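You operate a simulated robot arm through the tools that you are given. There is no shell and no other tool.

You are at the controls of a simulated robot arm. One attempt, no reset.

JOB
Put things in order on the top of the steel table with the air box. At the end: the clear cup with the green band stands where the teal grease can stood; the grey chart cassette from the top of the steel table with the air box stands where the blue castor stood; the teal grease can stands where the grey chart cassette stood; the blue castor stands on top of the brown closed carton; whatever was shut is shut again. Leave all else as you found it, and nothing knocked over.

The check looks at the end state, three seconds after you hand in, the way a careful person would. Anything else that was tipped, shoved, dropped, spilled or broken makes it a failure.

ROBOT AND FRAMES
A 7-joint arm with a two-finger parallel gripper, fixed in place. Base frame: the origin is at the foot of the arm, x ahead of it, y to its left, z up; the work surface is at about z = 0. Readings come in cm, rad, newtons and seconds.
With the tool pointing down near the work surface it reaches from about 22 to 58 cm from the base axis. Its first joint turns from -1.152 to 1.152 rad. Payload 2.5 kg.
The TCP is the grasp point between the finger pads, 2.3 cm short of the fingertips. In the tool frame z runs along the fingers and y along their closing line. Largest opening 9.4 cm; finger width 3.8, thickness 1; the body of the gripper, 5.4 by 9.6 cm, starts 3.9 cm behind the TCP.
Orientation is told as [roll, pitch, yaw] about the base's x, y, z axes, in that order, counted from this pose: with the fingers straight down and closing along the base's y, the tool's x points along the base's -x, its y along +y and its z along -z.

CONTROLS
- The arm moves only by the tool send_rows. Its argument "rows" is a list of rows, each a list of 7 numbers: the shift along the tool's x, y, z in cm, then the turn, a rotation vector about the tool's x, y, z in rad, then the gripper command, from -1 (shut) to 1 (fully open), values between in proportion. In form: [[x, y, z, ax, ay, az, grip], ...]. A call has 1 to 20 rows; each row shifts and turns the commanded pose from where the row before left it, along the tool's axes as they then stand. Rows are played at 5 a second. More than 5 cm and 0.15 rad between two rows, or a gripper value outside its range, and nothing of the call is played. A pose out of reach is approached as far as the arm can. The call stops where the force on the tool passes 40 N (or 10 N more than at its start, if that is more) or the arm is blocked; 0.2 s more then pass. The fingers move at their own pace (about 10.8 cm/s each) and stop on an object; they squeeze with about 31 N. The grip force told is the motor's: it shows also when the fingers shut on nothing. Time passes only in rows, and 0.2 s behind the last, so rows that do not move let the fingers close. The reply holds the time, the measured pose of the TCP, the force on the tool along the base axes, the opening and the grip force, in the units named above and with some noise, with the torque about the TCP (base axes, N m) and any sound that the robot's microphone picked up.
- Cameras (640 x 400 px; columns grow to the right, rows downward): "scene" is fixed at [10.88, -40.82, 53.2]; the picture's right is [0.87, -0.50, 0.00], its down [-0.34, -0.59, -0.73] and it looks along [0.36, 0.63, -0.69] (base axes); focal length 239 px, centre (320, 200). "wrist" rides on the gripper at [8.6, 1.6, -7.4] in the tool frame; the picture's right is [-0.18, 0.98, 0.00], its down [-0.58, -0.11, -0.81] and it looks along [-0.79, -0.15, 0.59] (tool axes); focal length 243 px, centre (320, 200). There is no depth. A picture from a camera that has moved, and an enlarged one, comes with that camera's place and axes in the base frame and with its lens.
- grab_frame(camera): a new picture of that camera. It takes no simulated time.
- enlarge(camera, box): a new picture of the part [left, top, right, bottom] of that camera's present view, enlarged. It takes no simulated time.
- job_done(): hands the job in; it is judged then, once.

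Nothing tells you positions but the pictures and the camera data. Unless the task says otherwise, let go and move clear before handing in.

The tools are called after "Emit:" as name(argument=value, ...) on one line, values as JSON. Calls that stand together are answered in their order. send_rows: Moves the arm, as the interface text tells. Its arguments: {"type":"object","properties":{"rows":{"type":"array"}},"required":["rows"]} The other tools are called the same way: grab_frame (camera) takes a picture; enlarge (camera, box) takes an enlarged picture of a part of a camera's view; job_done () hands the job in.

At the start:

```text
t: 0.0
tcp_pos: [32.6, 14.04, 31.67]
ee_rot: [0.001, -0.001, -0.001]
ft_force: [1.6, 0.8, -0.1]
ft_torque: [0.0, 0.01, -0.03]
opening: 9.4
grip_force: 0.0
```

scene: 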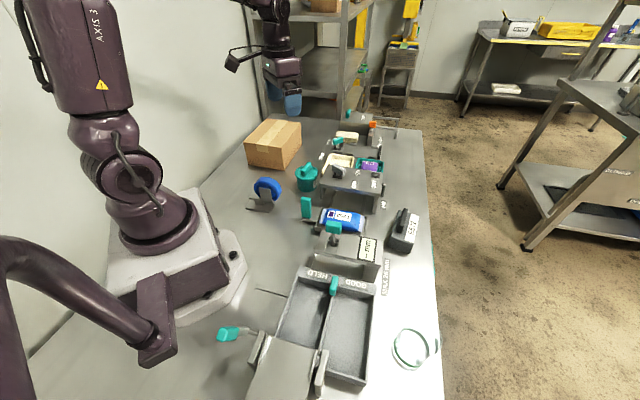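
wrist: 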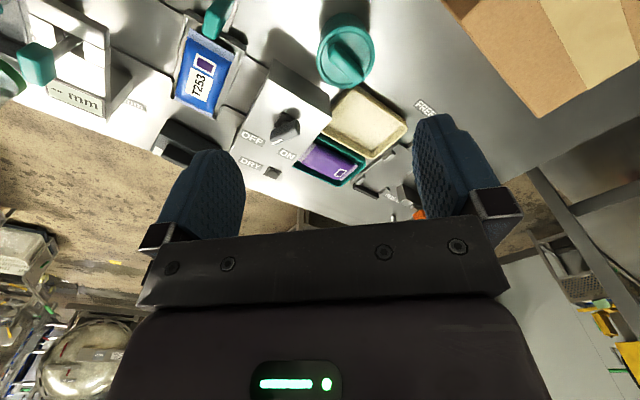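

I see a steel table with a carton, a teal can, a blue castor, an air box, a two-compartment bin and a clear cup with a green band. First I look closer at everything before moving.

Emit:
enlarge(camera="scene", box=[220, 100, 440, 240])

Emit:
enlarge(camera="scene", box=[200, 220, 450, 400])

Emit:
enlarge(camera="wrist", box=[0, 0, 640, 250])

```text
2.86 times, centred on (330, 170) of scene
camera zoom: at [10.88, -40.82, 53.2], right [0.87, -0.5, 0.0], down [-0.34, -0.59, -0.73], along [0.36, 0.63, -0.69], focal length 682 px, centre (291, 286)
```

zoom: 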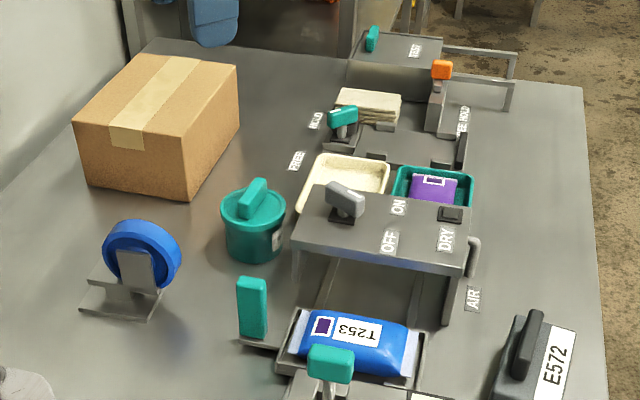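

```text
2.22 times, centred on (325, 310) of scene
camera zoom: at [10.88, -40.82, 53.2], right [0.87, -0.5, 0.0], down [-0.34, -0.59, -0.73], along [0.36, 0.63, -0.69], focal length 530 px, centre (309, -44)
```

zoom: 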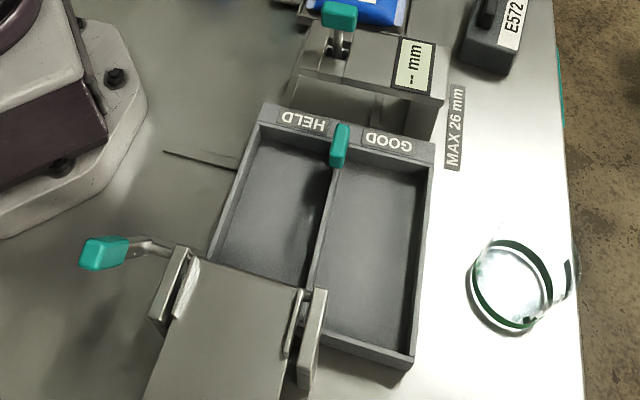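

```text
1.00 times, centred on (320, 125) of wrist (not enlarged: the box is as wide or as high as the picture)
camera zoom: at [24.05, 15.86, 39.0], right [0.18, 0.98, 0.0], down [0.58, -0.11, 0.81], along [0.79, -0.15, -0.59], focal length 243 px, centre (320, 275)
```

zoom: 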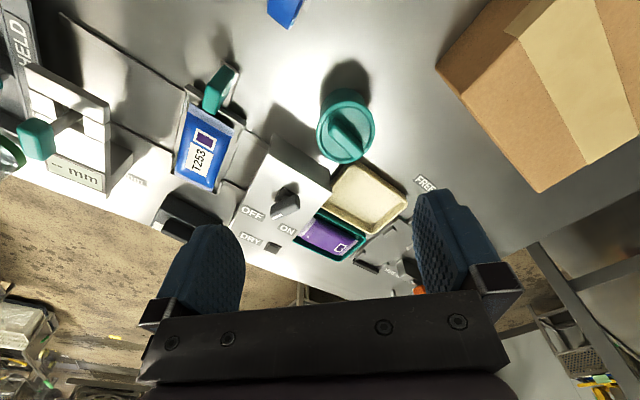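

The castor is near (21, 15), the can near (38, 16), the cassette near (52, -16) and the cup near (33, -38), all rough. Next I look at each one more closely.

Emit:
enlarge(camera="scene", box=[240, 160, 330, 216])

Emit:
enlarge(camera="scene", box=[370, 190, 450, 260])

Emit:
enlarge(camera="scene", box=[370, 310, 460, 390])

Emit:
enlarge(camera="scene", box=[230, 105, 320, 175])

Emit:
enlarge(camera="scene", box=[310, 105, 400, 165])

Emit:
enlarge(camera="scene", box=[460, 0, 640, 120])

```text
7.11 times, centred on (285, 188) of scene
camera zoom: at [10.88, -40.82, 53.2], right [0.87, -0.5, 0.0], down [-0.34, -0.59, -0.73], along [0.36, 0.63, -0.69], focal length 1698 px, centre (569, 285)
```

zoom: 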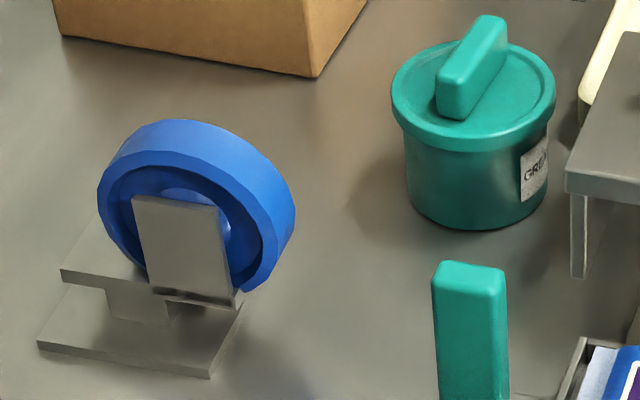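

```text
5.71 times, centred on (410, 225) of scene
camera zoom: at [10.88, -40.82, 53.2], right [0.87, -0.5, 0.0], down [-0.34, -0.59, -0.73], along [0.36, 0.63, -0.69], focal length 1364 px, centre (-194, 57)
```

zoom: 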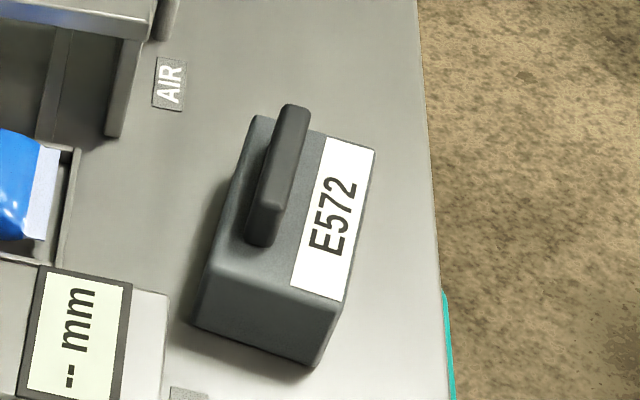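

```text
5.00 times, centred on (415, 350) of scene
camera zoom: at [10.88, -40.82, 53.2], right [0.87, -0.5, 0.0], down [-0.34, -0.59, -0.73], along [0.36, 0.63, -0.69], focal length 1194 px, centre (-155, -550)
```

zoom: 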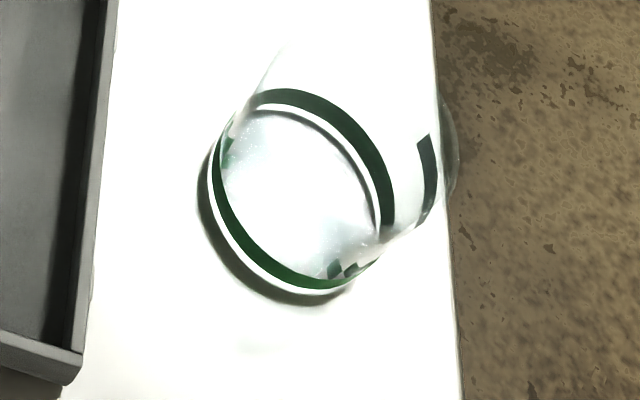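

```text
5.71 times, centred on (275, 140) of scene
camera zoom: at [10.88, -40.82, 53.2], right [0.87, -0.5, 0.0], down [-0.34, -0.59, -0.73], along [0.36, 0.63, -0.69], focal length 1364 px, centre (577, 543)
```

zoom: 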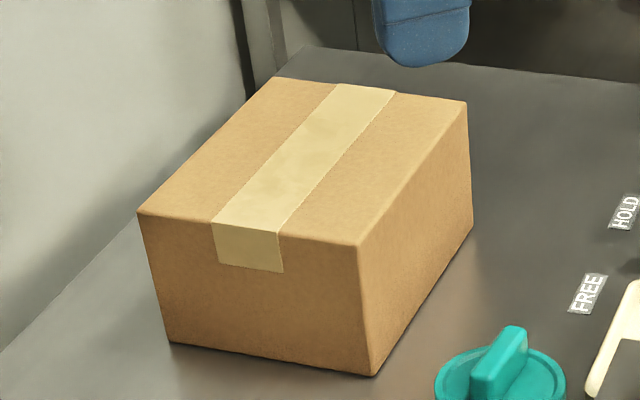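

```text
6.67 times, centred on (355, 135) of scene
camera zoom: at [10.88, -40.82, 53.2], right [0.87, -0.5, 0.0], down [-0.34, -0.59, -0.73], along [0.36, 0.63, -0.69], focal length 1592 px, centre (87, 633)
```

zoom: 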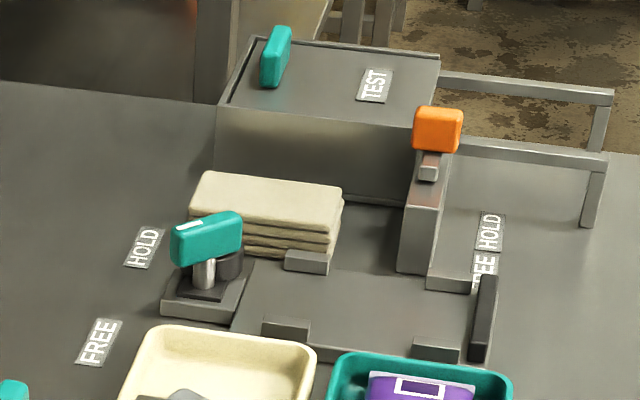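

```text
3.33 times, centred on (550, 60) of scene
camera zoom: at [10.88, -40.82, 53.2], right [0.87, -0.5, 0.0], down [-0.34, -0.59, -0.73], along [0.36, 0.63, -0.69], focal length 796 px, centre (-447, 667)
```

zoom: 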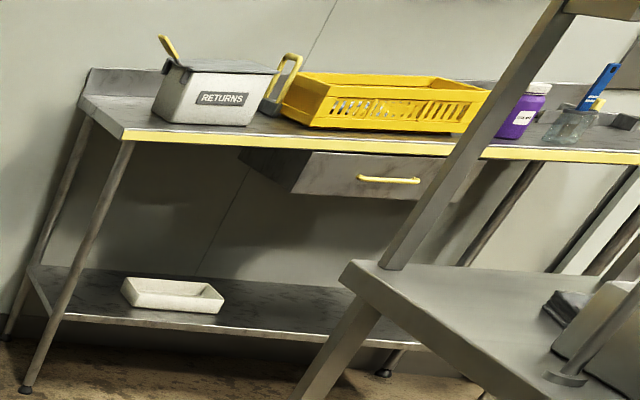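

The cup looks upright with its band near the base, and the castor stands on a plate with its wheel up. I tilt the wrist camera down to survey the castor, can and carton.

Emit:
send_rows(rows=[[0, 0, -2, 0, 0.15, 0, 1], [0, 0, -2, 0, 0.15, 0, 1], [0, 0, 0, 0, 0.15, 0, 1], [0, 0, 0, 0, 0.15, 0, 1]])

Emit:
grab_frame(camera="wrist")

Emit:
grab_frame(camera="scene")

```text
t: 1.0
tcp_pos: [32.76, 14.07, 35.61]
ee_rot: [0.0, 0.602, 0.002]
ft_force: [1.0, 0.6, 0.0]
ft_torque: [0.03, 0.01, -0.04]
opening: 9.43
grip_force: 0.0
```

```text
taken
camera wrist: at [30.05, 15.87, 46.59], right [0.15, 0.98, -0.1], down [0.94, -0.11, 0.34], along [0.32, -0.15, -0.94], focal length 243 px, centre (320, 200)
```

wrist: 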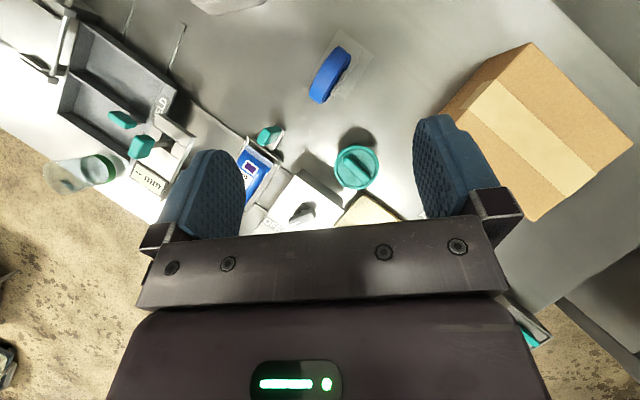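

```text
taken
```

scene: 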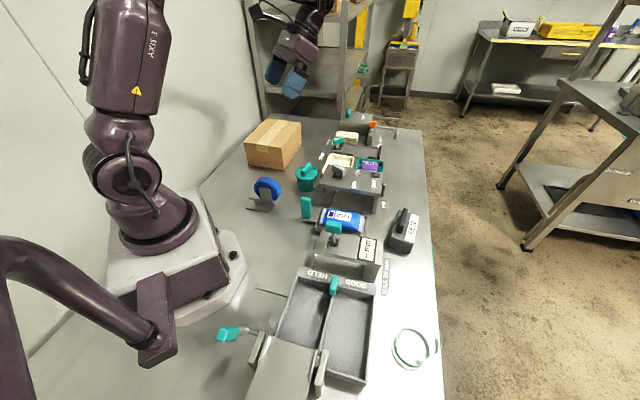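

The overhead wrist view shows the castor, can, carton, air box and cup well. I enlarge each for measurement.

Emit:
enlarge(camera="wrist", box=[280, 20, 400, 100])

Emit:
enlarge(camera="wrist", box=[310, 120, 410, 200])

Emit:
enlarge(camera="wrist", box=[20, 130, 160, 220])

Emit:
enlarge(camera="wrist", box=[430, 30, 640, 240])

Emit:
enlarge(camera="wrist", box=[30, 0, 350, 240])

```text
5.00 times, centred on (340, 60) of wrist
camera zoom: at [30.05, 15.87, 46.59], right [0.15, 0.98, -0.1], down [0.94, -0.11, 0.34], along [0.32, -0.15, -0.94], focal length 1213 px, centre (220, 900)
```

zoom: 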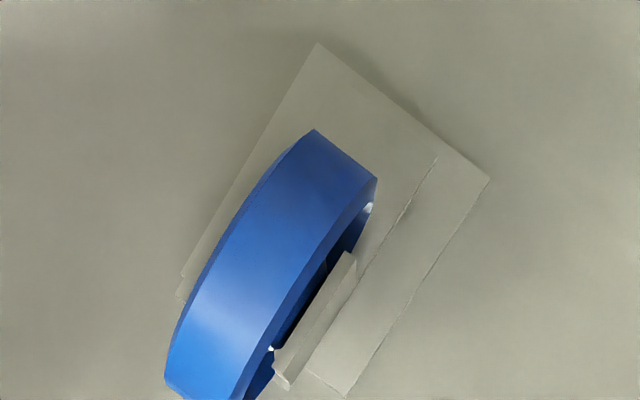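

```text
5.00 times, centred on (360, 160) of wrist
camera zoom: at [30.05, 15.87, 46.59], right [0.15, 0.98, -0.1], down [0.94, -0.11, 0.34], along [0.32, -0.15, -0.94], focal length 1213 px, centre (120, 400)
```

zoom: 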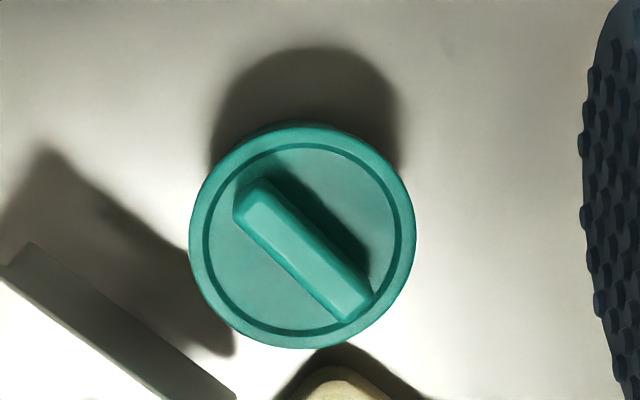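

```text
4.44 times, centred on (90, 175) of wrist
camera zoom: at [30.05, 15.87, 46.59], right [0.15, 0.98, -0.1], down [0.94, -0.11, 0.34], along [0.32, -0.15, -0.94], focal length 1078 px, centre (1342, 311)
```

zoom: 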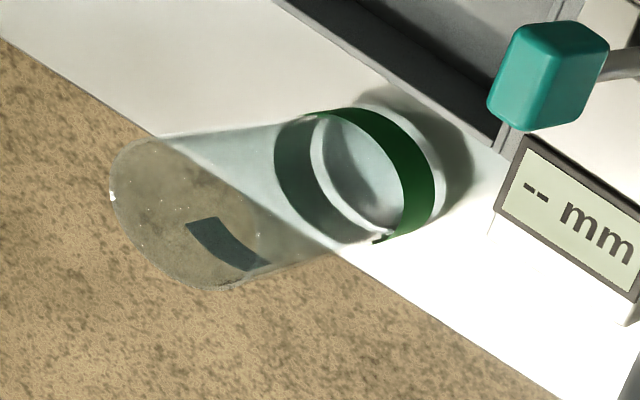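

```text
1.90 times, centred on (535, 135) of wrist
camera zoom: at [30.05, 15.87, 46.59], right [0.15, 0.98, -0.1], down [0.94, -0.11, 0.34], along [0.32, -0.15, -0.94], focal length 462 px, centre (-90, 324)
```

zoom: 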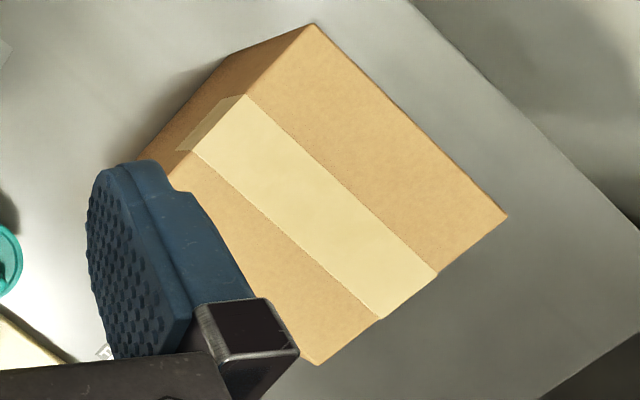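

```text
1.67 times, centred on (190, 120) of wrist
camera zoom: at [30.05, 15.87, 46.59], right [0.15, 0.98, -0.1], down [0.94, -0.11, 0.34], along [0.32, -0.15, -0.94], focal length 404 px, centre (537, 333)
```

zoom: 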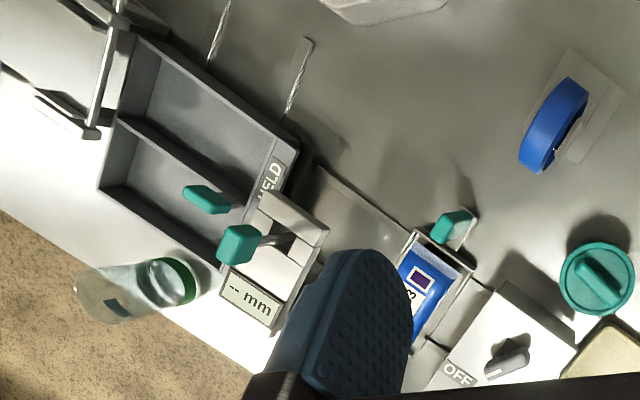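

The castor plate is about centred at (22.4, 15.9) with the wheel offset toward (24, 13), its axle along (0.7, 0.7). I level the tool, yaw it to match the axle and look again from above the castor.

Emit:
send_rows(rows=[[0, 0, 0, 0, -0.15, 0, 1], [0, 0, 0, 0, -0.15, 0, 1], [0, 0, 0, 0, -0.15, 0, 1], [0, 0, 0, 0, -0.15, 0, 1], [0, 0, 0, 0, 0, 0.1273, 1], [0, 0, 0, 0, 0, 0.1273, 1], [0, 0, 0, 0, 0, 0.1273, 1], [0, 0, 0, 0, 0, 0.1273, 1], [0, 0, 0, 0, 0, 0.1273, 1], [0, 0, 0, 0, 0, 0.1273, 1], [1.415, -1.725, 2.65, 0, 0, 0, 1], [1.415, -1.725, 2.65, 0, 0, 0, 1], [1.415, -1.725, 2.65, 0, 0, 0, 1], [1.415, -1.725, 2.65, 0, 0, 0, 1], [0, 0, 0, 0, 0, 0, 1]])

Emit:
grab_frame(camera="wrist")

Emit:
grab_frame(camera="scene")

```text
t: 4.2
tcp_pos: [24.1, 13.26, 24.98]
ee_rot: [-0.001, 0.0, -0.763]
ft_force: [-0.6, 0.5, -0.4]
ft_torque: [0.01, -0.01, 0.03]
opening: 9.39
grip_force: 0.0
```

```text
taken
camera wrist: at [19.03, 20.45, 32.35], right [0.81, 0.58, 0.0], down [0.34, -0.48, 0.81], along [0.47, -0.65, -0.59], focal length 243 px, centre (320, 200)
```

wrist: 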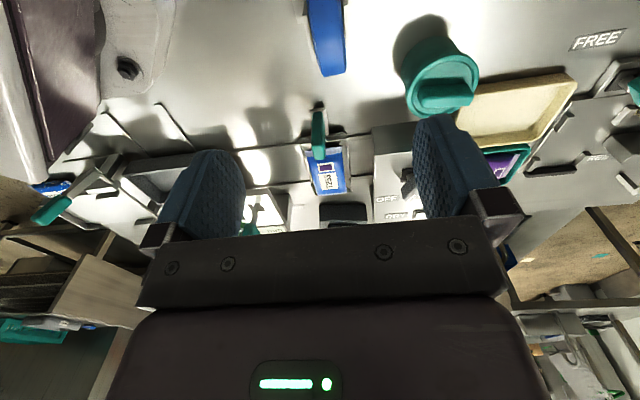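

```text
taken
```

scene: 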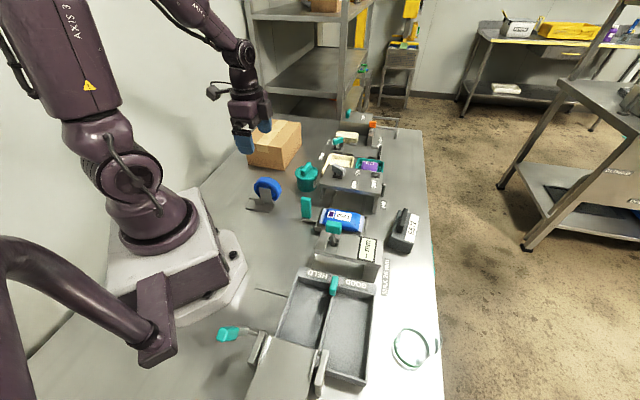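

The castor is only at the edge of this view. I tilt the tool so the camera looks straight down on it.

Emit:
send_rows(rows=[[0, 0, 0, 0, 0.15, 0, 1], [0, 0, 0, 0, 0.15, 0, 1], [0, 0, 0, 0, 0.15, 0, 1], [0, 0, 0, 0, 0.15, 0, 1], [0, 0, 0, 0, 0, 0, 1]])

Emit:
grab_frame(camera="wrist")

Emit:
enlarge(camera="wrist", box=[220, 0, 420, 125])

```text
t: 5.4
tcp_pos: [23.99, 13.02, 25.03]
ee_rot: [0.001, 0.604, -0.764]
ft_force: [0.1, 1.0, -0.1]
ft_torque: [-0.01, -0.02, 0.02]
opening: 9.4
grip_force: 0.0
```

```text
taken
camera wrist: at [23.14, 16.39, 35.98], right [0.79, 0.61, -0.1], down [0.6, -0.73, 0.34], along [0.13, -0.33, -0.94], focal length 243 px, centre (320, 200)
```

wrist: 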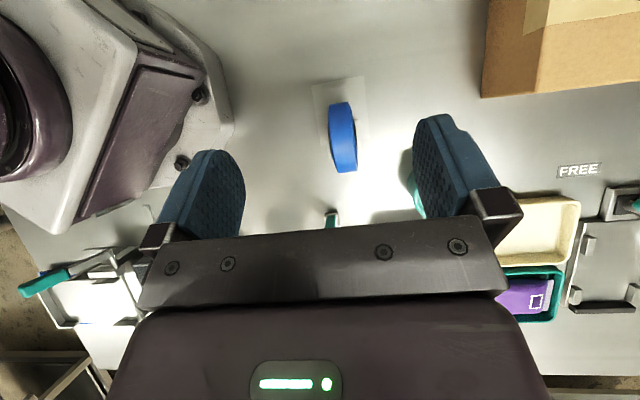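

```text
3.20 times, centred on (320, 62) of wrist
camera zoom: at [23.14, 16.39, 35.98], right [0.79, 0.61, -0.1], down [0.6, -0.73, 0.34], along [0.13, -0.33, -0.94], focal length 776 px, centre (320, 640)
```

zoom: 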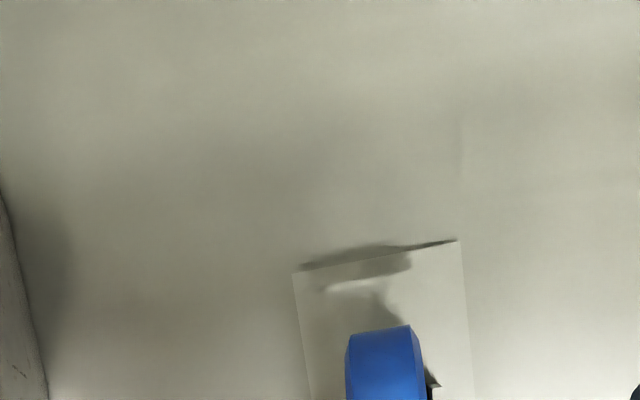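

Emit:
enlarge(camera="wrist", box=[280, 60, 400, 190])

```text
3.08 times, centred on (340, 125) of wrist
camera zoom: at [23.14, 16.39, 35.98], right [0.79, 0.61, -0.1], down [0.6, -0.73, 0.34], along [0.13, -0.33, -0.94], focal length 746 px, centre (258, 431)
```

zoom: 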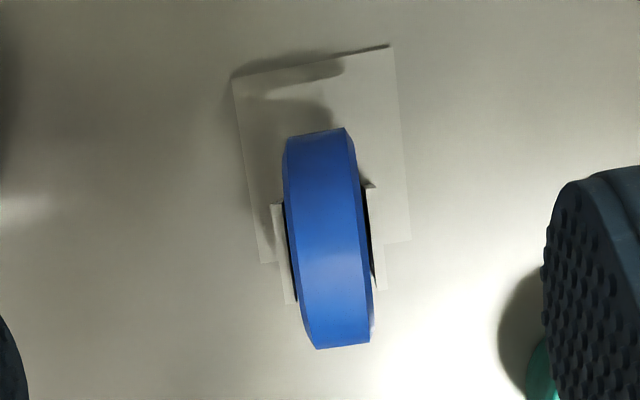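

I now have the castor well measured: wheel centre about (24.5, 14.0, 6), fork about 4 cm wide, top near z = 10. I level the tool and come to a pre-grasp pose above it.

Emit:
send_rows(rows=[[0, 0, 0, 0, -0.15, 0, 1], [0, 0, 0, 0, -0.15, 0, 1], [0, 0, 0, 0, -0.15, 0, 1], [0, 0, 0, 0, -0.15, 0, 1], [0.1, 0.32, 3.5, 0, 0, 0, 1], [0.1, 0.32, 3.5, 0, 0, 0, 1], [0.1, 0.32, 3.5, 0, 0, 0, 1], [0, 0, 0, 0, 0, 0, 1]])

Emit:
enlarge(camera="scene", box=[220, 120, 340, 220])

Emit:
grab_frame(camera="wrist")

```text
t: 7.2
tcp_pos: [24.32, 14.08, 14.48]
ee_rot: [0.0, -0.001, -0.762]
ft_force: [-0.2, -1.0, 0.2]
ft_torque: [0.02, -0.01, 0.0]
opening: 9.39
grip_force: 0.1
```

```text
4.00 times, centred on (280, 170) of scene
camera zoom: at [10.88, -40.82, 53.2], right [0.87, -0.5, 0.0], down [-0.34, -0.59, -0.73], along [0.36, 0.63, -0.69], focal length 955 px, centre (480, 320)
```

zoom: 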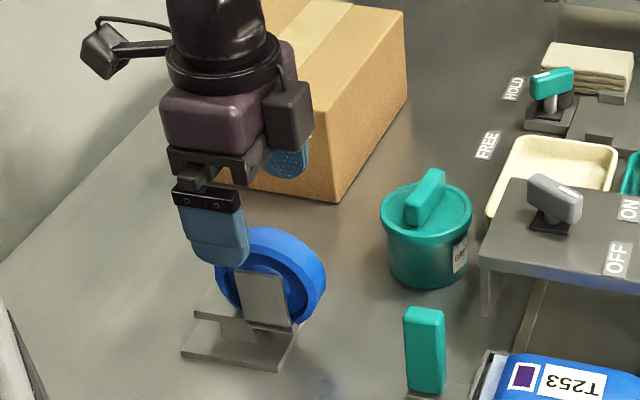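

```text
taken
camera wrist: at [19.44, 21.29, 21.83], right [0.81, 0.58, 0.0], down [0.34, -0.48, 0.81], along [0.47, -0.66, -0.59], focal length 243 px, centre (320, 200)
```

wrist: 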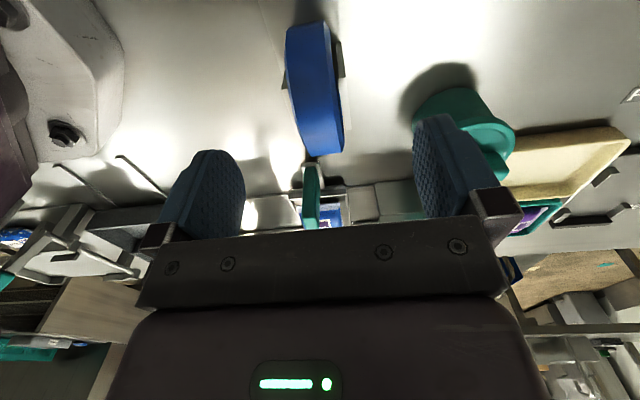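

The wheel plane is centred under the TCP. I descend to z = 7 and close on the fork.

Emit:
send_rows(rows=[[0, 0, 2.5, 0, 0, 0, 1], [0, 0, 2.5, 0, 0, 0, 1], [0, 0, 1.5, 0, 0, 0, 1], [0, 0, 0.9, 0, 0, 0, 1], [0, 0, 0, 0, 0, 0, 1]])

Emit:
enlarge(camera="scene", box=[220, 120, 340, 220])

Emit:
grab_frame(camera="wrist")

```text
t: 8.4
tcp_pos: [24.58, 13.98, 7.0]
ee_rot: [0.0, 0.0, -0.765]
ft_force: [0.3, 0.5, 0.7]
ft_torque: [0.01, -0.02, 0.0]
opening: 9.42
grip_force: 0.0
```

```text
4.00 times, centred on (280, 170) of scene
camera zoom: at [10.88, -40.82, 53.2], right [0.87, -0.5, 0.0], down [-0.34, -0.59, -0.73], along [0.36, 0.63, -0.69], focal length 955 px, centre (480, 320)
```

zoom: 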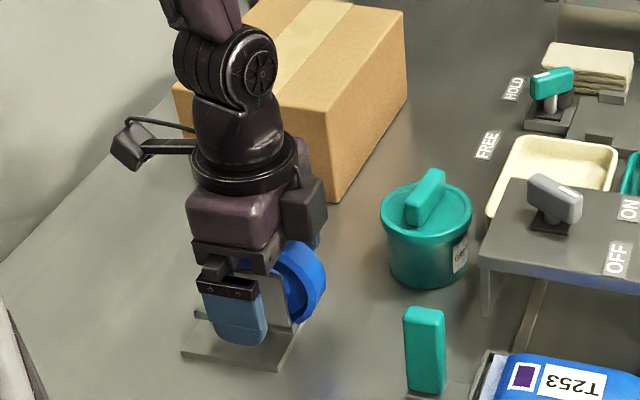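

```text
taken
camera wrist: at [19.47, 21.24, 14.48], right [0.81, 0.58, 0.0], down [0.34, -0.48, 0.81], along [0.47, -0.66, -0.59], focal length 243 px, centre (320, 200)
```

wrist: 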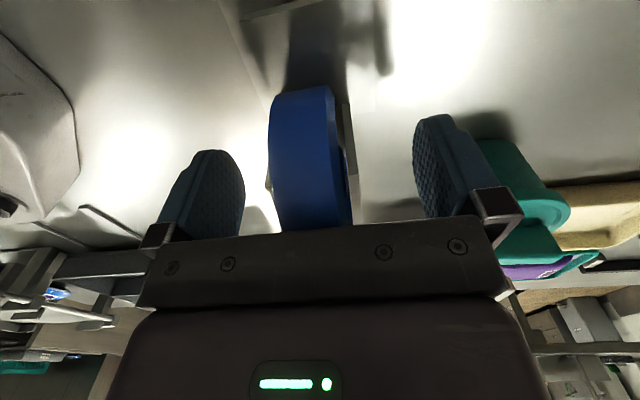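

The fingers straddle the fork with no contact. I close the gripper.

Emit:
send_rows(rows=[[0, 0, 0, 0, 0, 0, -1], [0, 0, 0, 0, 0, 0, -1], [0, 0, 0, 0, 0, 0, -1], [0, 0, 0, 0, 0, 0, -1]])

Emit:
enlarge(camera="scene", box=[220, 120, 340, 220])

```text
t: 9.4
tcp_pos: [24.55, 14.04, 7.1]
ee_rot: [0.0, 0.001, -0.765]
ft_force: [-0.2, 0.4, 0.3]
ft_torque: [-0.05, 0.01, 0.02]
opening: 3.21
grip_force: 31.1
```

```text
4.00 times, centred on (280, 170) of scene
camera zoom: at [10.88, -40.82, 53.2], right [0.87, -0.5, 0.0], down [-0.34, -0.59, -0.73], along [0.36, 0.63, -0.69], focal length 955 px, centre (480, 320)
```

zoom: 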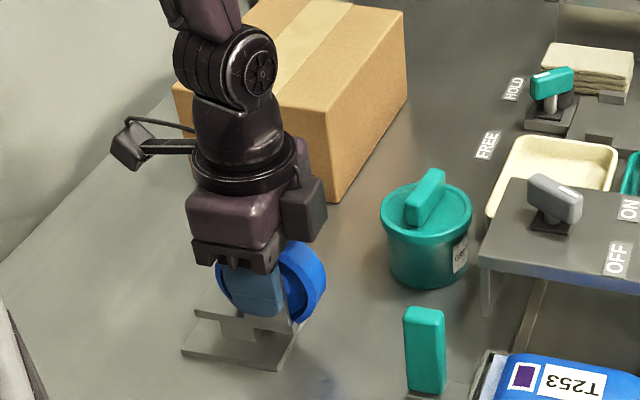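

Grip holds at 3.2 cm opening with 31 N. I lift gently and check.

Emit:
send_rows(rows=[[0, 0, -1, 0, 0, 0, -1], [0, 0, -2, 0, 0, 0, -1], [0, 0, -3, 0, 0, 0, -1], [0, 0, -3, 0, 0, 0, -1], [0, 0, 0, 0, 0, 0, -1]])

Emit:
enlarge(camera="scene", box=[220, 100, 340, 220])

Emit:
grab_frame(camera="wrist")

```text
t: 10.6
tcp_pos: [24.42, 13.83, 16.02]
ee_rot: [0.001, 0.0, -0.764]
ft_force: [0.0, 0.2, -4.7]
ft_torque: [-0.04, -0.05, 0.07]
opening: 3.18
grip_force: 31.2
```

```text
3.33 times, centred on (280, 160) of scene
camera zoom: at [10.88, -40.82, 53.2], right [0.87, -0.5, 0.0], down [-0.34, -0.59, -0.73], along [0.36, 0.63, -0.69], focal length 796 px, centre (453, 333)
```

zoom: 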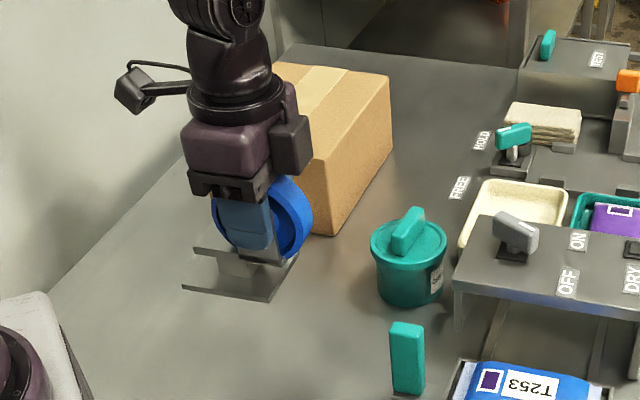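

```text
taken
camera wrist: at [19.42, 21.23, 23.46], right [0.81, 0.58, 0.0], down [0.35, -0.48, 0.81], along [0.47, -0.66, -0.59], focal length 243 px, centre (320, 200)
```

wrist: 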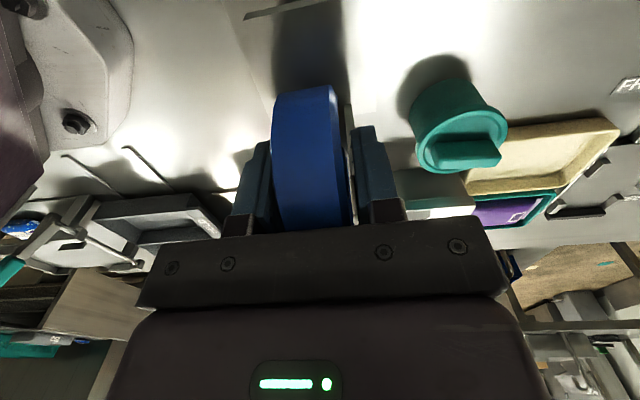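

The castor is held upright and weighs about 0.5 kg. I raise it and carry it over the carton.

Emit:
send_rows(rows=[[0, 0, -3, 0, 0, 0, -1], [0, 0, -3, 0, 0, 0, -1], [0, 0, -2.5, 0, 0, 0, -1], [0.713, 2.71, 0, 0, 0, 0, -1], [0.713, 2.71, 0, 0, 0, 0, -1], [0.713, 2.71, 0, 0, 0, 0, -1], [0.713, 2.71, 0, 0, 0, 0, -1], [0.713, 2.71, 0, 0, 0, 0, -1], [0.713, 2.71, 0, 0, 0, 0, -1], [0.713, 2.71, 0, 0, 0, 0, -1], [0.713, 2.71, 0, 0, 0, 0, -1], [0.713, 2.71, 0, 0, 0, 0, -1], [0.713, 2.71, 0, 0, 0, 0, -1], [0, 0, 0, 0, 0, 0, -1]])

Emit:
enlarge(camera="scene", box=[220, 60, 350, 180])

Emit:
grab_frame(camera="wrist")

```text
t: 13.6
tcp_pos: [38.0, 38.44, 24.55]
ee_rot: [-0.003, 0.001, -0.764]
ft_force: [-0.2, 0.0, -4.6]
ft_torque: [-0.03, -0.03, 0.01]
opening: 3.18
grip_force: 31.6
```

```text
3.33 times, centred on (285, 120) of scene
camera zoom: at [10.88, -40.82, 53.2], right [0.87, -0.5, 0.0], down [-0.34, -0.59, -0.73], along [0.36, 0.63, -0.69], focal length 796 px, centre (437, 467)
```

zoom: 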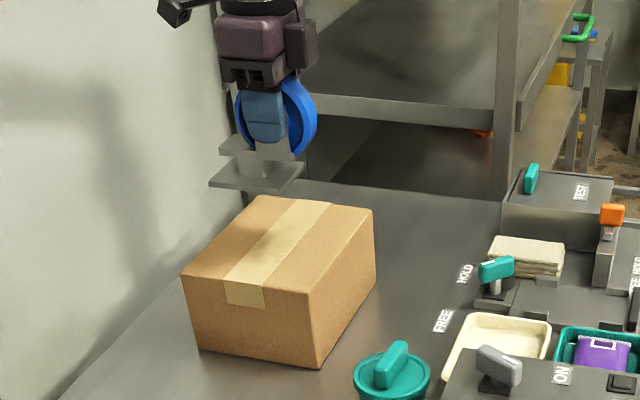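

```text
taken
camera wrist: at [32.99, 45.73, 31.9], right [0.81, 0.58, 0.0], down [0.35, -0.48, 0.81], along [0.47, -0.66, -0.59], focal length 243 px, centre (320, 200)
```

wrist: 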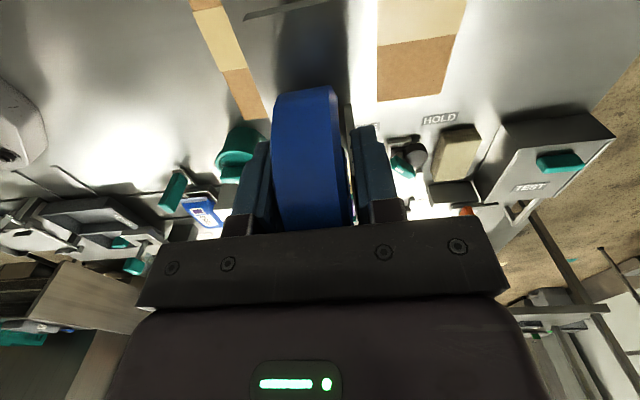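

The castor hangs above the carton top. I lower it to just above the expected contact height.

Emit:
send_rows(rows=[[0, 0, 2.5, 0, 0, 0, -1], [0, 0, 2.5, 0, 0, 0, -1], [0, 0, 1.5, 0, 0, 0, -1], [0, 0, 0.4, 0, 0, 0, -1], [0, 0, 0, 0, 0, 0, -1]])

Emit:
enlarge(camera="scene", box=[220, 80, 330, 180])

```text
t: 14.8
tcp_pos: [38.02, 38.38, 17.63]
ee_rot: [0.0, 0.0, -0.763]
ft_force: [-0.4, 0.2, -4.0]
ft_torque: [-0.01, -0.02, 0.04]
opening: 3.19
grip_force: 31.1
```

```text
4.00 times, centred on (275, 130) of scene
camera zoom: at [10.88, -40.82, 53.2], right [0.87, -0.5, 0.0], down [-0.34, -0.59, -0.73], along [0.36, 0.63, -0.69], focal length 955 px, centre (500, 480)
```

zoom: 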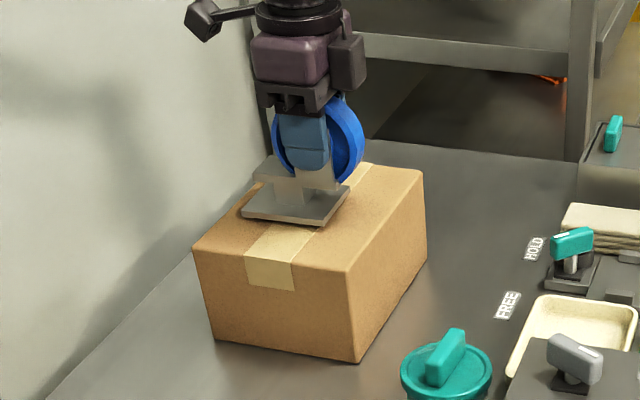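

Emit:
send_rows(rows=[[0, 0, 0.2, 0, 0, 0, -1], [0, 0, 0.2, 0, 0, 0, -1], [0, 0, 0.1, 0, 0, 0, -1]])

Emit:
enlarge(camera="scene", box=[245, 110, 315, 160])

```text
t: 15.6
tcp_pos: [38.02, 38.38, 17.14]
ee_rot: [0.001, 0.0, -0.762]
ft_force: [-0.3, 0.3, -4.4]
ft_torque: [-0.01, -0.06, -0.01]
opening: 3.17
grip_force: 31.3
```

```text
8.00 times, centred on (280, 135) of scene
camera zoom: at [10.88, -40.82, 53.2], right [0.87, -0.5, 0.0], down [-0.34, -0.59, -0.73], along [0.36, 0.63, -0.69], focal length 1910 px, centre (640, 720)
```

zoom: 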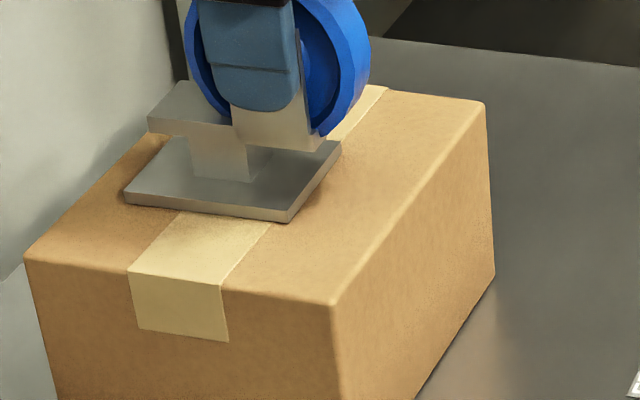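

No contact yet; the force still shows the full weight. I go on down in small steps.

Emit:
send_rows(rows=[[0, 0, 0.15, 0, 0, 0, -1], [0, 0, 0.15, 0, 0, 0, -1], [0, 0, 0, 0, 0, 0, -1]])

Emit:
enlarge(camera="scene", box=[245, 110, 315, 160])

```text
t: 16.4
tcp_pos: [37.98, 38.46, 17.07]
ee_rot: [0.002, 0.0, -0.763]
ft_force: [-6.8, -6.0, 20.4]
ft_torque: [-0.35, 0.73, 0.11]
opening: 3.2
grip_force: 31.2
```

```text
8.00 times, centred on (280, 135) of scene
camera zoom: at [10.87, -40.83, 53.2], right [0.87, -0.5, 0.0], down [-0.34, -0.59, -0.73], along [0.36, 0.63, -0.69], focal length 1910 px, centre (640, 720)
```

zoom: 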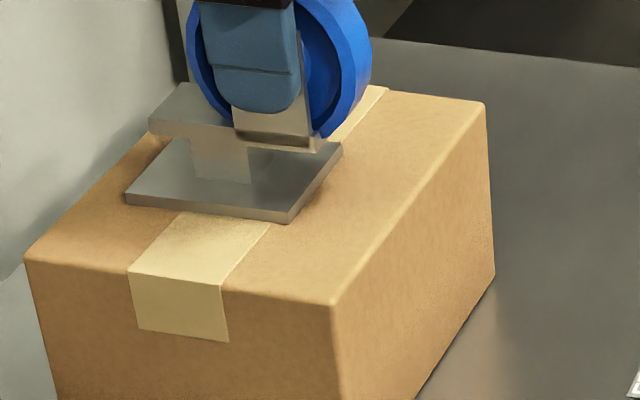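

Contact is made at z ≈ 17.05. I relieve the push slightly, then open the gripper.

Emit:
send_rows(rows=[[0, 0, -0.2, 0, 0, 0, -1], [0, 0, 0, 0, 0, 0, -1]])

```text
t: 17.0
tcp_pos: [38.0, 38.46, 17.11]
ee_rot: [0.002, 0.001, -0.762]
ft_force: [-1.4, -1.0, 7.8]
ft_torque: [0.07, 0.27, 0.19]
opening: 3.18
grip_force: 30.6
```

Emit:
send_rows(rows=[[0, 0, -0.08, 0, 0, 0, -1], [0, 0, 0, 0, 0, 0, -1], [0, 0, 0, 0, 0, 0, 0.2], [0, 0, 0, 0, 0, 0, 1], [0, 0, 0, 0, 0, 0, 1]])

Emit:
enlarge(camera="scene", box=[235, 90, 325, 160])

```text
t: 18.2
tcp_pos: [38.11, 38.44, 17.2]
ee_rot: [-0.001, -0.001, -0.764]
ft_force: [-0.6, -0.2, 0.5]
ft_torque: [-0.03, -0.01, 0.01]
opening: 9.4
grip_force: 0.1
```

```text
5.71 times, centred on (280, 125) of scene
camera zoom: at [10.88, -40.82, 53.2], right [0.87, -0.5, 0.0], down [-0.34, -0.59, -0.73], along [0.36, 0.63, -0.69], focal length 1364 px, centre (549, 629)
```

zoom: 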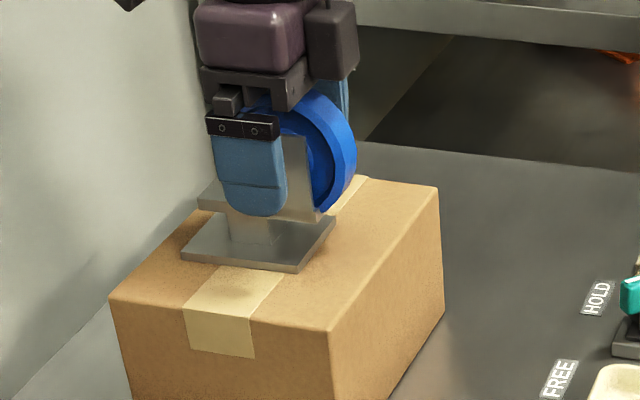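

The castor stands upright and stable on the carton. I raise clear, turn the tool level to yaw 0 and go to view the cassette.

Emit:
send_rows(rows=[[0, 0, -2, 0, 0, 0, 1], [0, 0, -4, 0, 0, 0, 1], [0, 0, -4, 0, 0, 0, 1], [0, 0, -3, 0, 0, 0, 1], [0, 0, 0, 0, 0, -0.1273, 1], [0, 0, 0, 0, 0, -0.1273, 1], [0, 0, 0, 0, 0, -0.1273, 1], [0, 0, 0, 0, 0, -0.1273, 1], [0, 0, 0, 0, 0, -0.1273, 1], [0, 0, 0, 0, 0, -0.1273, 1], [0, -4, 0, 0, 0, 0, 1], [0, -4, 0, 0, 0, 0, 1], [0, -4, 0, 0, 0, 0, 1], [0, -4, 0, 0, 0, 0, 1]])

Emit:
enlarge(camera="scene", box=[220, 80, 350, 200])

Emit:
grab_frame(camera="wrist")

```text
t: 21.2
tcp_pos: [38.12, 22.26, 30.02]
ee_rot: [0.0, 0.0, 0.0]
ft_force: [-0.4, -0.8, 0.4]
ft_torque: [-0.02, 0.0, 0.02]
opening: 9.37
grip_force: 0.0
```

```text
3.33 times, centred on (285, 140) of scene
camera zoom: at [10.88, -40.82, 53.2], right [0.87, -0.5, 0.0], down [-0.34, -0.59, -0.73], along [0.36, 0.63, -0.69], focal length 796 px, centre (437, 400)
```

zoom: 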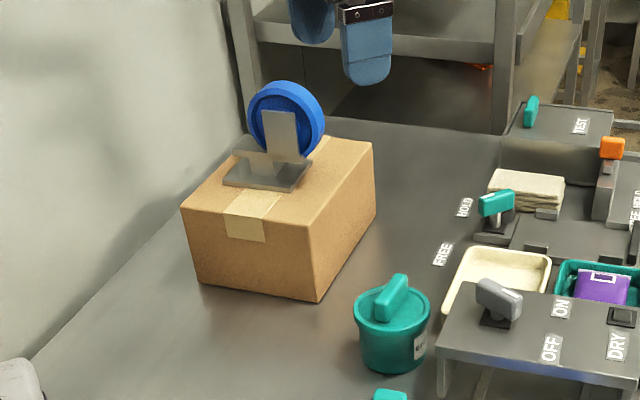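

```text
taken
camera wrist: at [29.58, 24.08, 37.59], right [0.18, 0.98, 0.0], down [0.58, -0.11, 0.81], along [0.79, -0.15, -0.59], focal length 243 px, centre (320, 200)
```

wrist: 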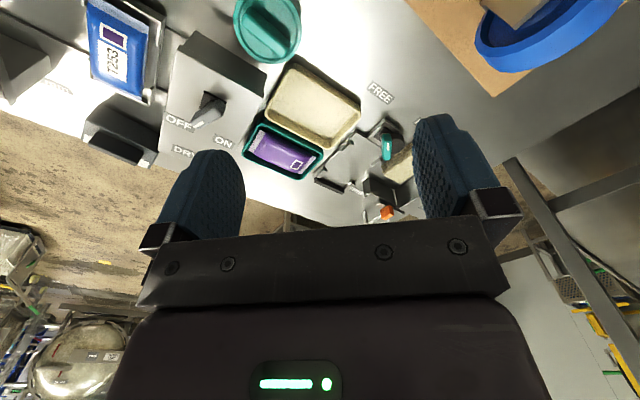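

The castor looks fine on the carton. I continue to a viewing pose in front of the cassette.

Emit:
send_rows(rows=[[0.23, -4.03, 0.67, 0, 0, 0, 1], [0.23, -4.03, 0.67, 0, 0, 0, 1], [0.23, -4.03, 0.67, 0, 0, 0, 1], [0.23, -4.03, 0.67, 0, 0, 0, 1], [0.23, -4.03, 0.67, 0, 0, 0, 1], [0.23, -4.03, 0.67, 0, 0, 0, 1], [0.23, -4.03, 0.67, 0, 0, 0, 1], [0.23, -4.03, 0.67, 0, 0, 0, 1], [0.23, -4.03, 0.67, 0, 0, 0, 1], [0, 0, 0, 0, 0, 0, 1]])

Emit:
grab_frame(camera="wrist")

Emit:
enlarge(camera="wrist", box=[220, 0, 460, 150])

```text
t: 23.4
tcp_pos: [36.18, -14.01, 24.08]
ee_rot: [0.0, -0.001, 0.001]
ft_force: [0.4, -0.6, 0.7]
ft_torque: [0.0, 0.03, -0.03]
opening: 9.38
grip_force: 0.2
```

```text
taken
camera wrist: at [27.55, -12.23, 31.5], right [0.18, 0.98, 0.0], down [0.58, -0.11, 0.81], along [0.79, -0.15, -0.59], focal length 243 px, centre (320, 200)
```

wrist: 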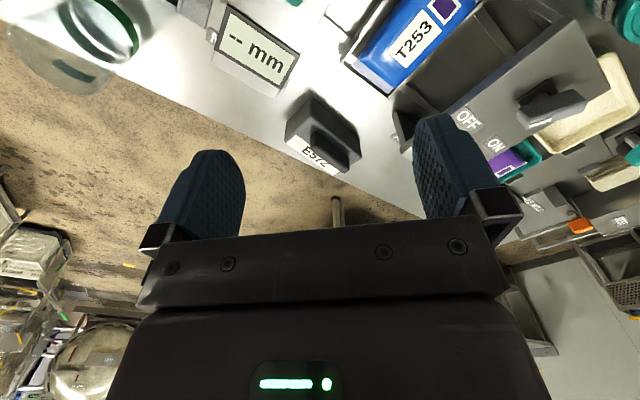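

```text
2.67 times, centred on (340, 75) of wrist
camera zoom: at [27.55, -12.23, 31.5], right [0.18, 0.98, 0.0], down [0.58, -0.11, 0.81], along [0.79, -0.15, -0.59], focal length 647 px, centre (267, 533)
```

zoom: 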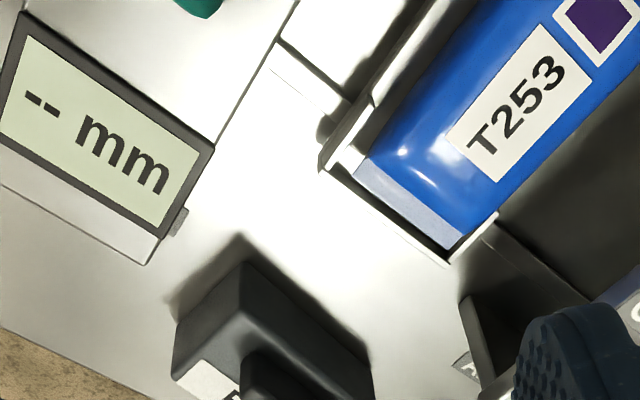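

Emit:
enlarge(camera="wrist", box=[270, 80, 380, 190])

```text
3.64 times, centred on (325, 135) of wrist
camera zoom: at [27.55, -12.23, 31.5], right [0.18, 0.98, 0.0], down [0.58, -0.11, 0.81], along [0.79, -0.15, -0.59], focal length 882 px, centre (302, 436)
```

zoom: 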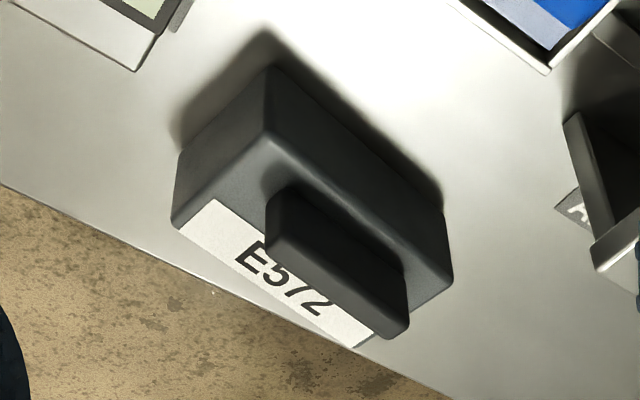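

The cassette base is centred near (51.3, -16.3) with its long axis about 0.625 rad; handle top about z = 6.7. I yaw to match and go above it.

Emit:
send_rows(rows=[[0, 0, 0, 0, 0, -0.125, 1], [0, 0, 0, 0, 0, -0.125, 1], [0, 0, 0, 0, 0, -0.125, 1], [0, 0, 0, 0, 0, -0.125, 1], [0, 0, 0, 0, 0, -0.125, 1], [-2.725, -2.675, 1.5, 0, 0, 0, 1], [-2.725, -2.675, 1.5, 0, 0, 0, 1], [-2.725, -2.675, 2.5, 0, 0, 0, 1], [-2.725, -2.675, 3.5, 0, 0, 0, 1], [0, 0, 2, 0, 0, 0, 1], [0, 0, 0, 0, 0, 0, 1]])

Emit:
grab_frame(camera="wrist")

Emit:
enlarge(camera="scene", box=[340, 150, 460, 270])

```text
refused: row 9 steps farther than a row can; nothing moved
```

```text
taken
camera wrist: at [27.55, -12.23, 31.5], right [0.18, 0.98, 0.0], down [0.58, -0.11, 0.81], along [0.79, -0.15, -0.59], focal length 243 px, centre (320, 200)
```

wrist: 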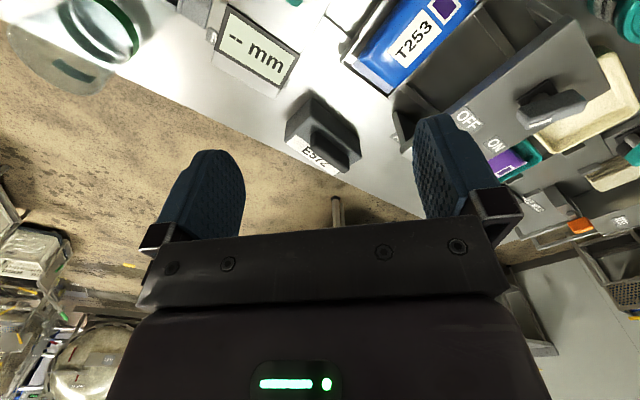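

```text
3.33 times, centred on (400, 210) of scene
camera zoom: at [10.88, -40.82, 53.2], right [0.87, -0.5, 0.0], down [-0.34, -0.59, -0.73], along [0.36, 0.63, -0.69], focal length 796 px, centre (53, 167)
```

zoom: 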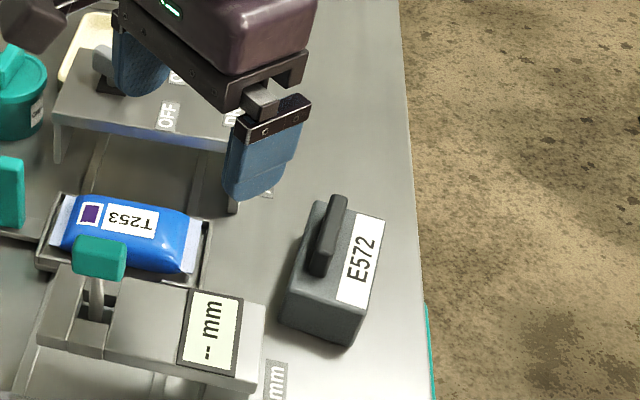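

One row was slightly too long, so nothing moved. I resend the same path with shorter steps.

Emit:
send_rows(rows=[[0, 0, 0, 0, 0, -0.125, 1], [0, 0, 0, 0, 0, -0.125, 1], [0, 0, 0, 0, 0, -0.125, 1], [0, 0, 0, 0, 0, -0.125, 1], [0, 0, 0, 0, 0, -0.125, 1], [-2.18, -2.14, 0.5, 0, 0, 0, 1], [-2.18, -2.14, 1.5, 0, 0, 0, 1], [-2.18, -2.14, 2, 0, 0, 0, 1], [-2.18, -2.14, 2, 0, 0, 0, 1], [-2.18, -2.14, 2.5, 0, 0, 0, 1], [0, 0, 2, 0, 0, 0, 1], [0, 0, 0, 0, 0, 0, 1]])

Emit:
grab_frame(camera="wrist")

Emit:
enlarge(camera="scene", box=[340, 150, 460, 270])

```text
t: 26.0
tcp_pos: [51.06, -16.14, 13.61]
ee_rot: [0.001, 0.001, 0.626]
ft_force: [0.5, 0.6, -0.1]
ft_torque: [0.0, -0.01, -0.03]
opening: 9.4
grip_force: 0.1
```

```text
taken
camera wrist: at [43.24, -19.7, 21.01], right [-0.43, 0.9, 0.0], down [0.54, 0.25, 0.81], along [0.73, 0.34, -0.59], focal length 243 px, centre (320, 200)
```

wrist: 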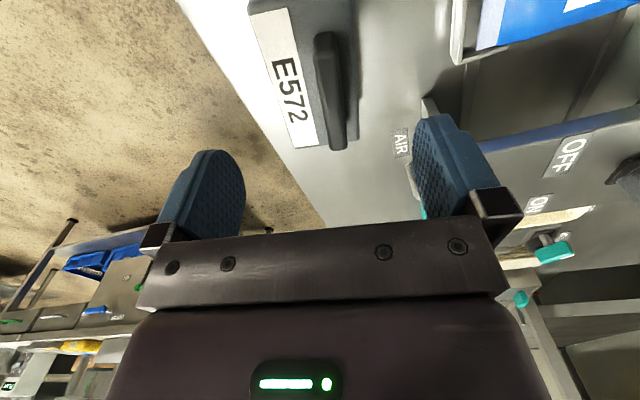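

```text
3.33 times, centred on (400, 210) of scene
camera zoom: at [10.88, -40.82, 53.2], right [0.87, -0.5, 0.0], down [-0.34, -0.59, -0.73], along [0.36, 0.63, -0.69], focal length 796 px, centre (53, 167)
```

zoom: 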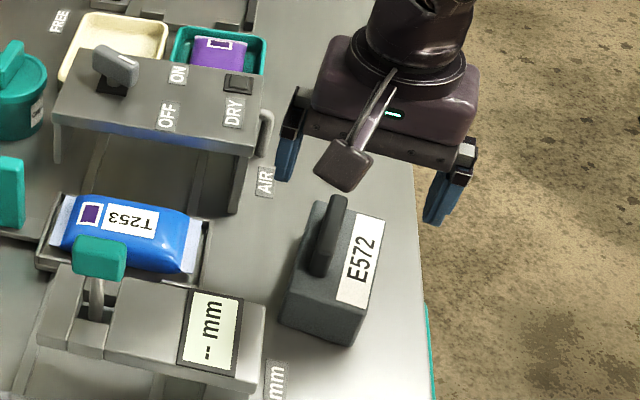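

Emit:
enlarge(camera="wrist", box=[220, 0, 420, 160])

```text
2.50 times, centred on (320, 80) of wrist
camera zoom: at [43.24, -19.7, 21.01], right [-0.43, 0.9, 0.0], down [0.54, 0.25, 0.81], along [0.73, 0.34, -0.59], focal length 606 px, centre (320, 500)
```

zoom: 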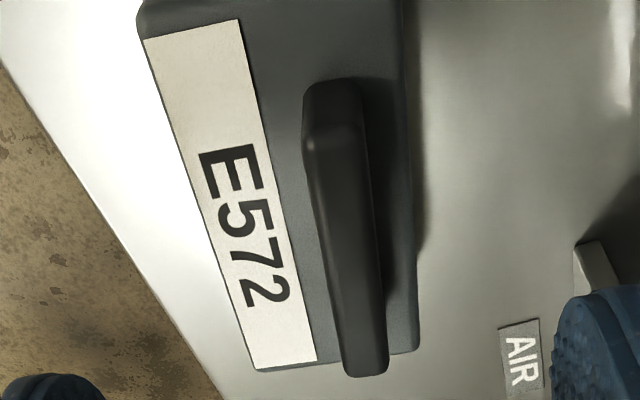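

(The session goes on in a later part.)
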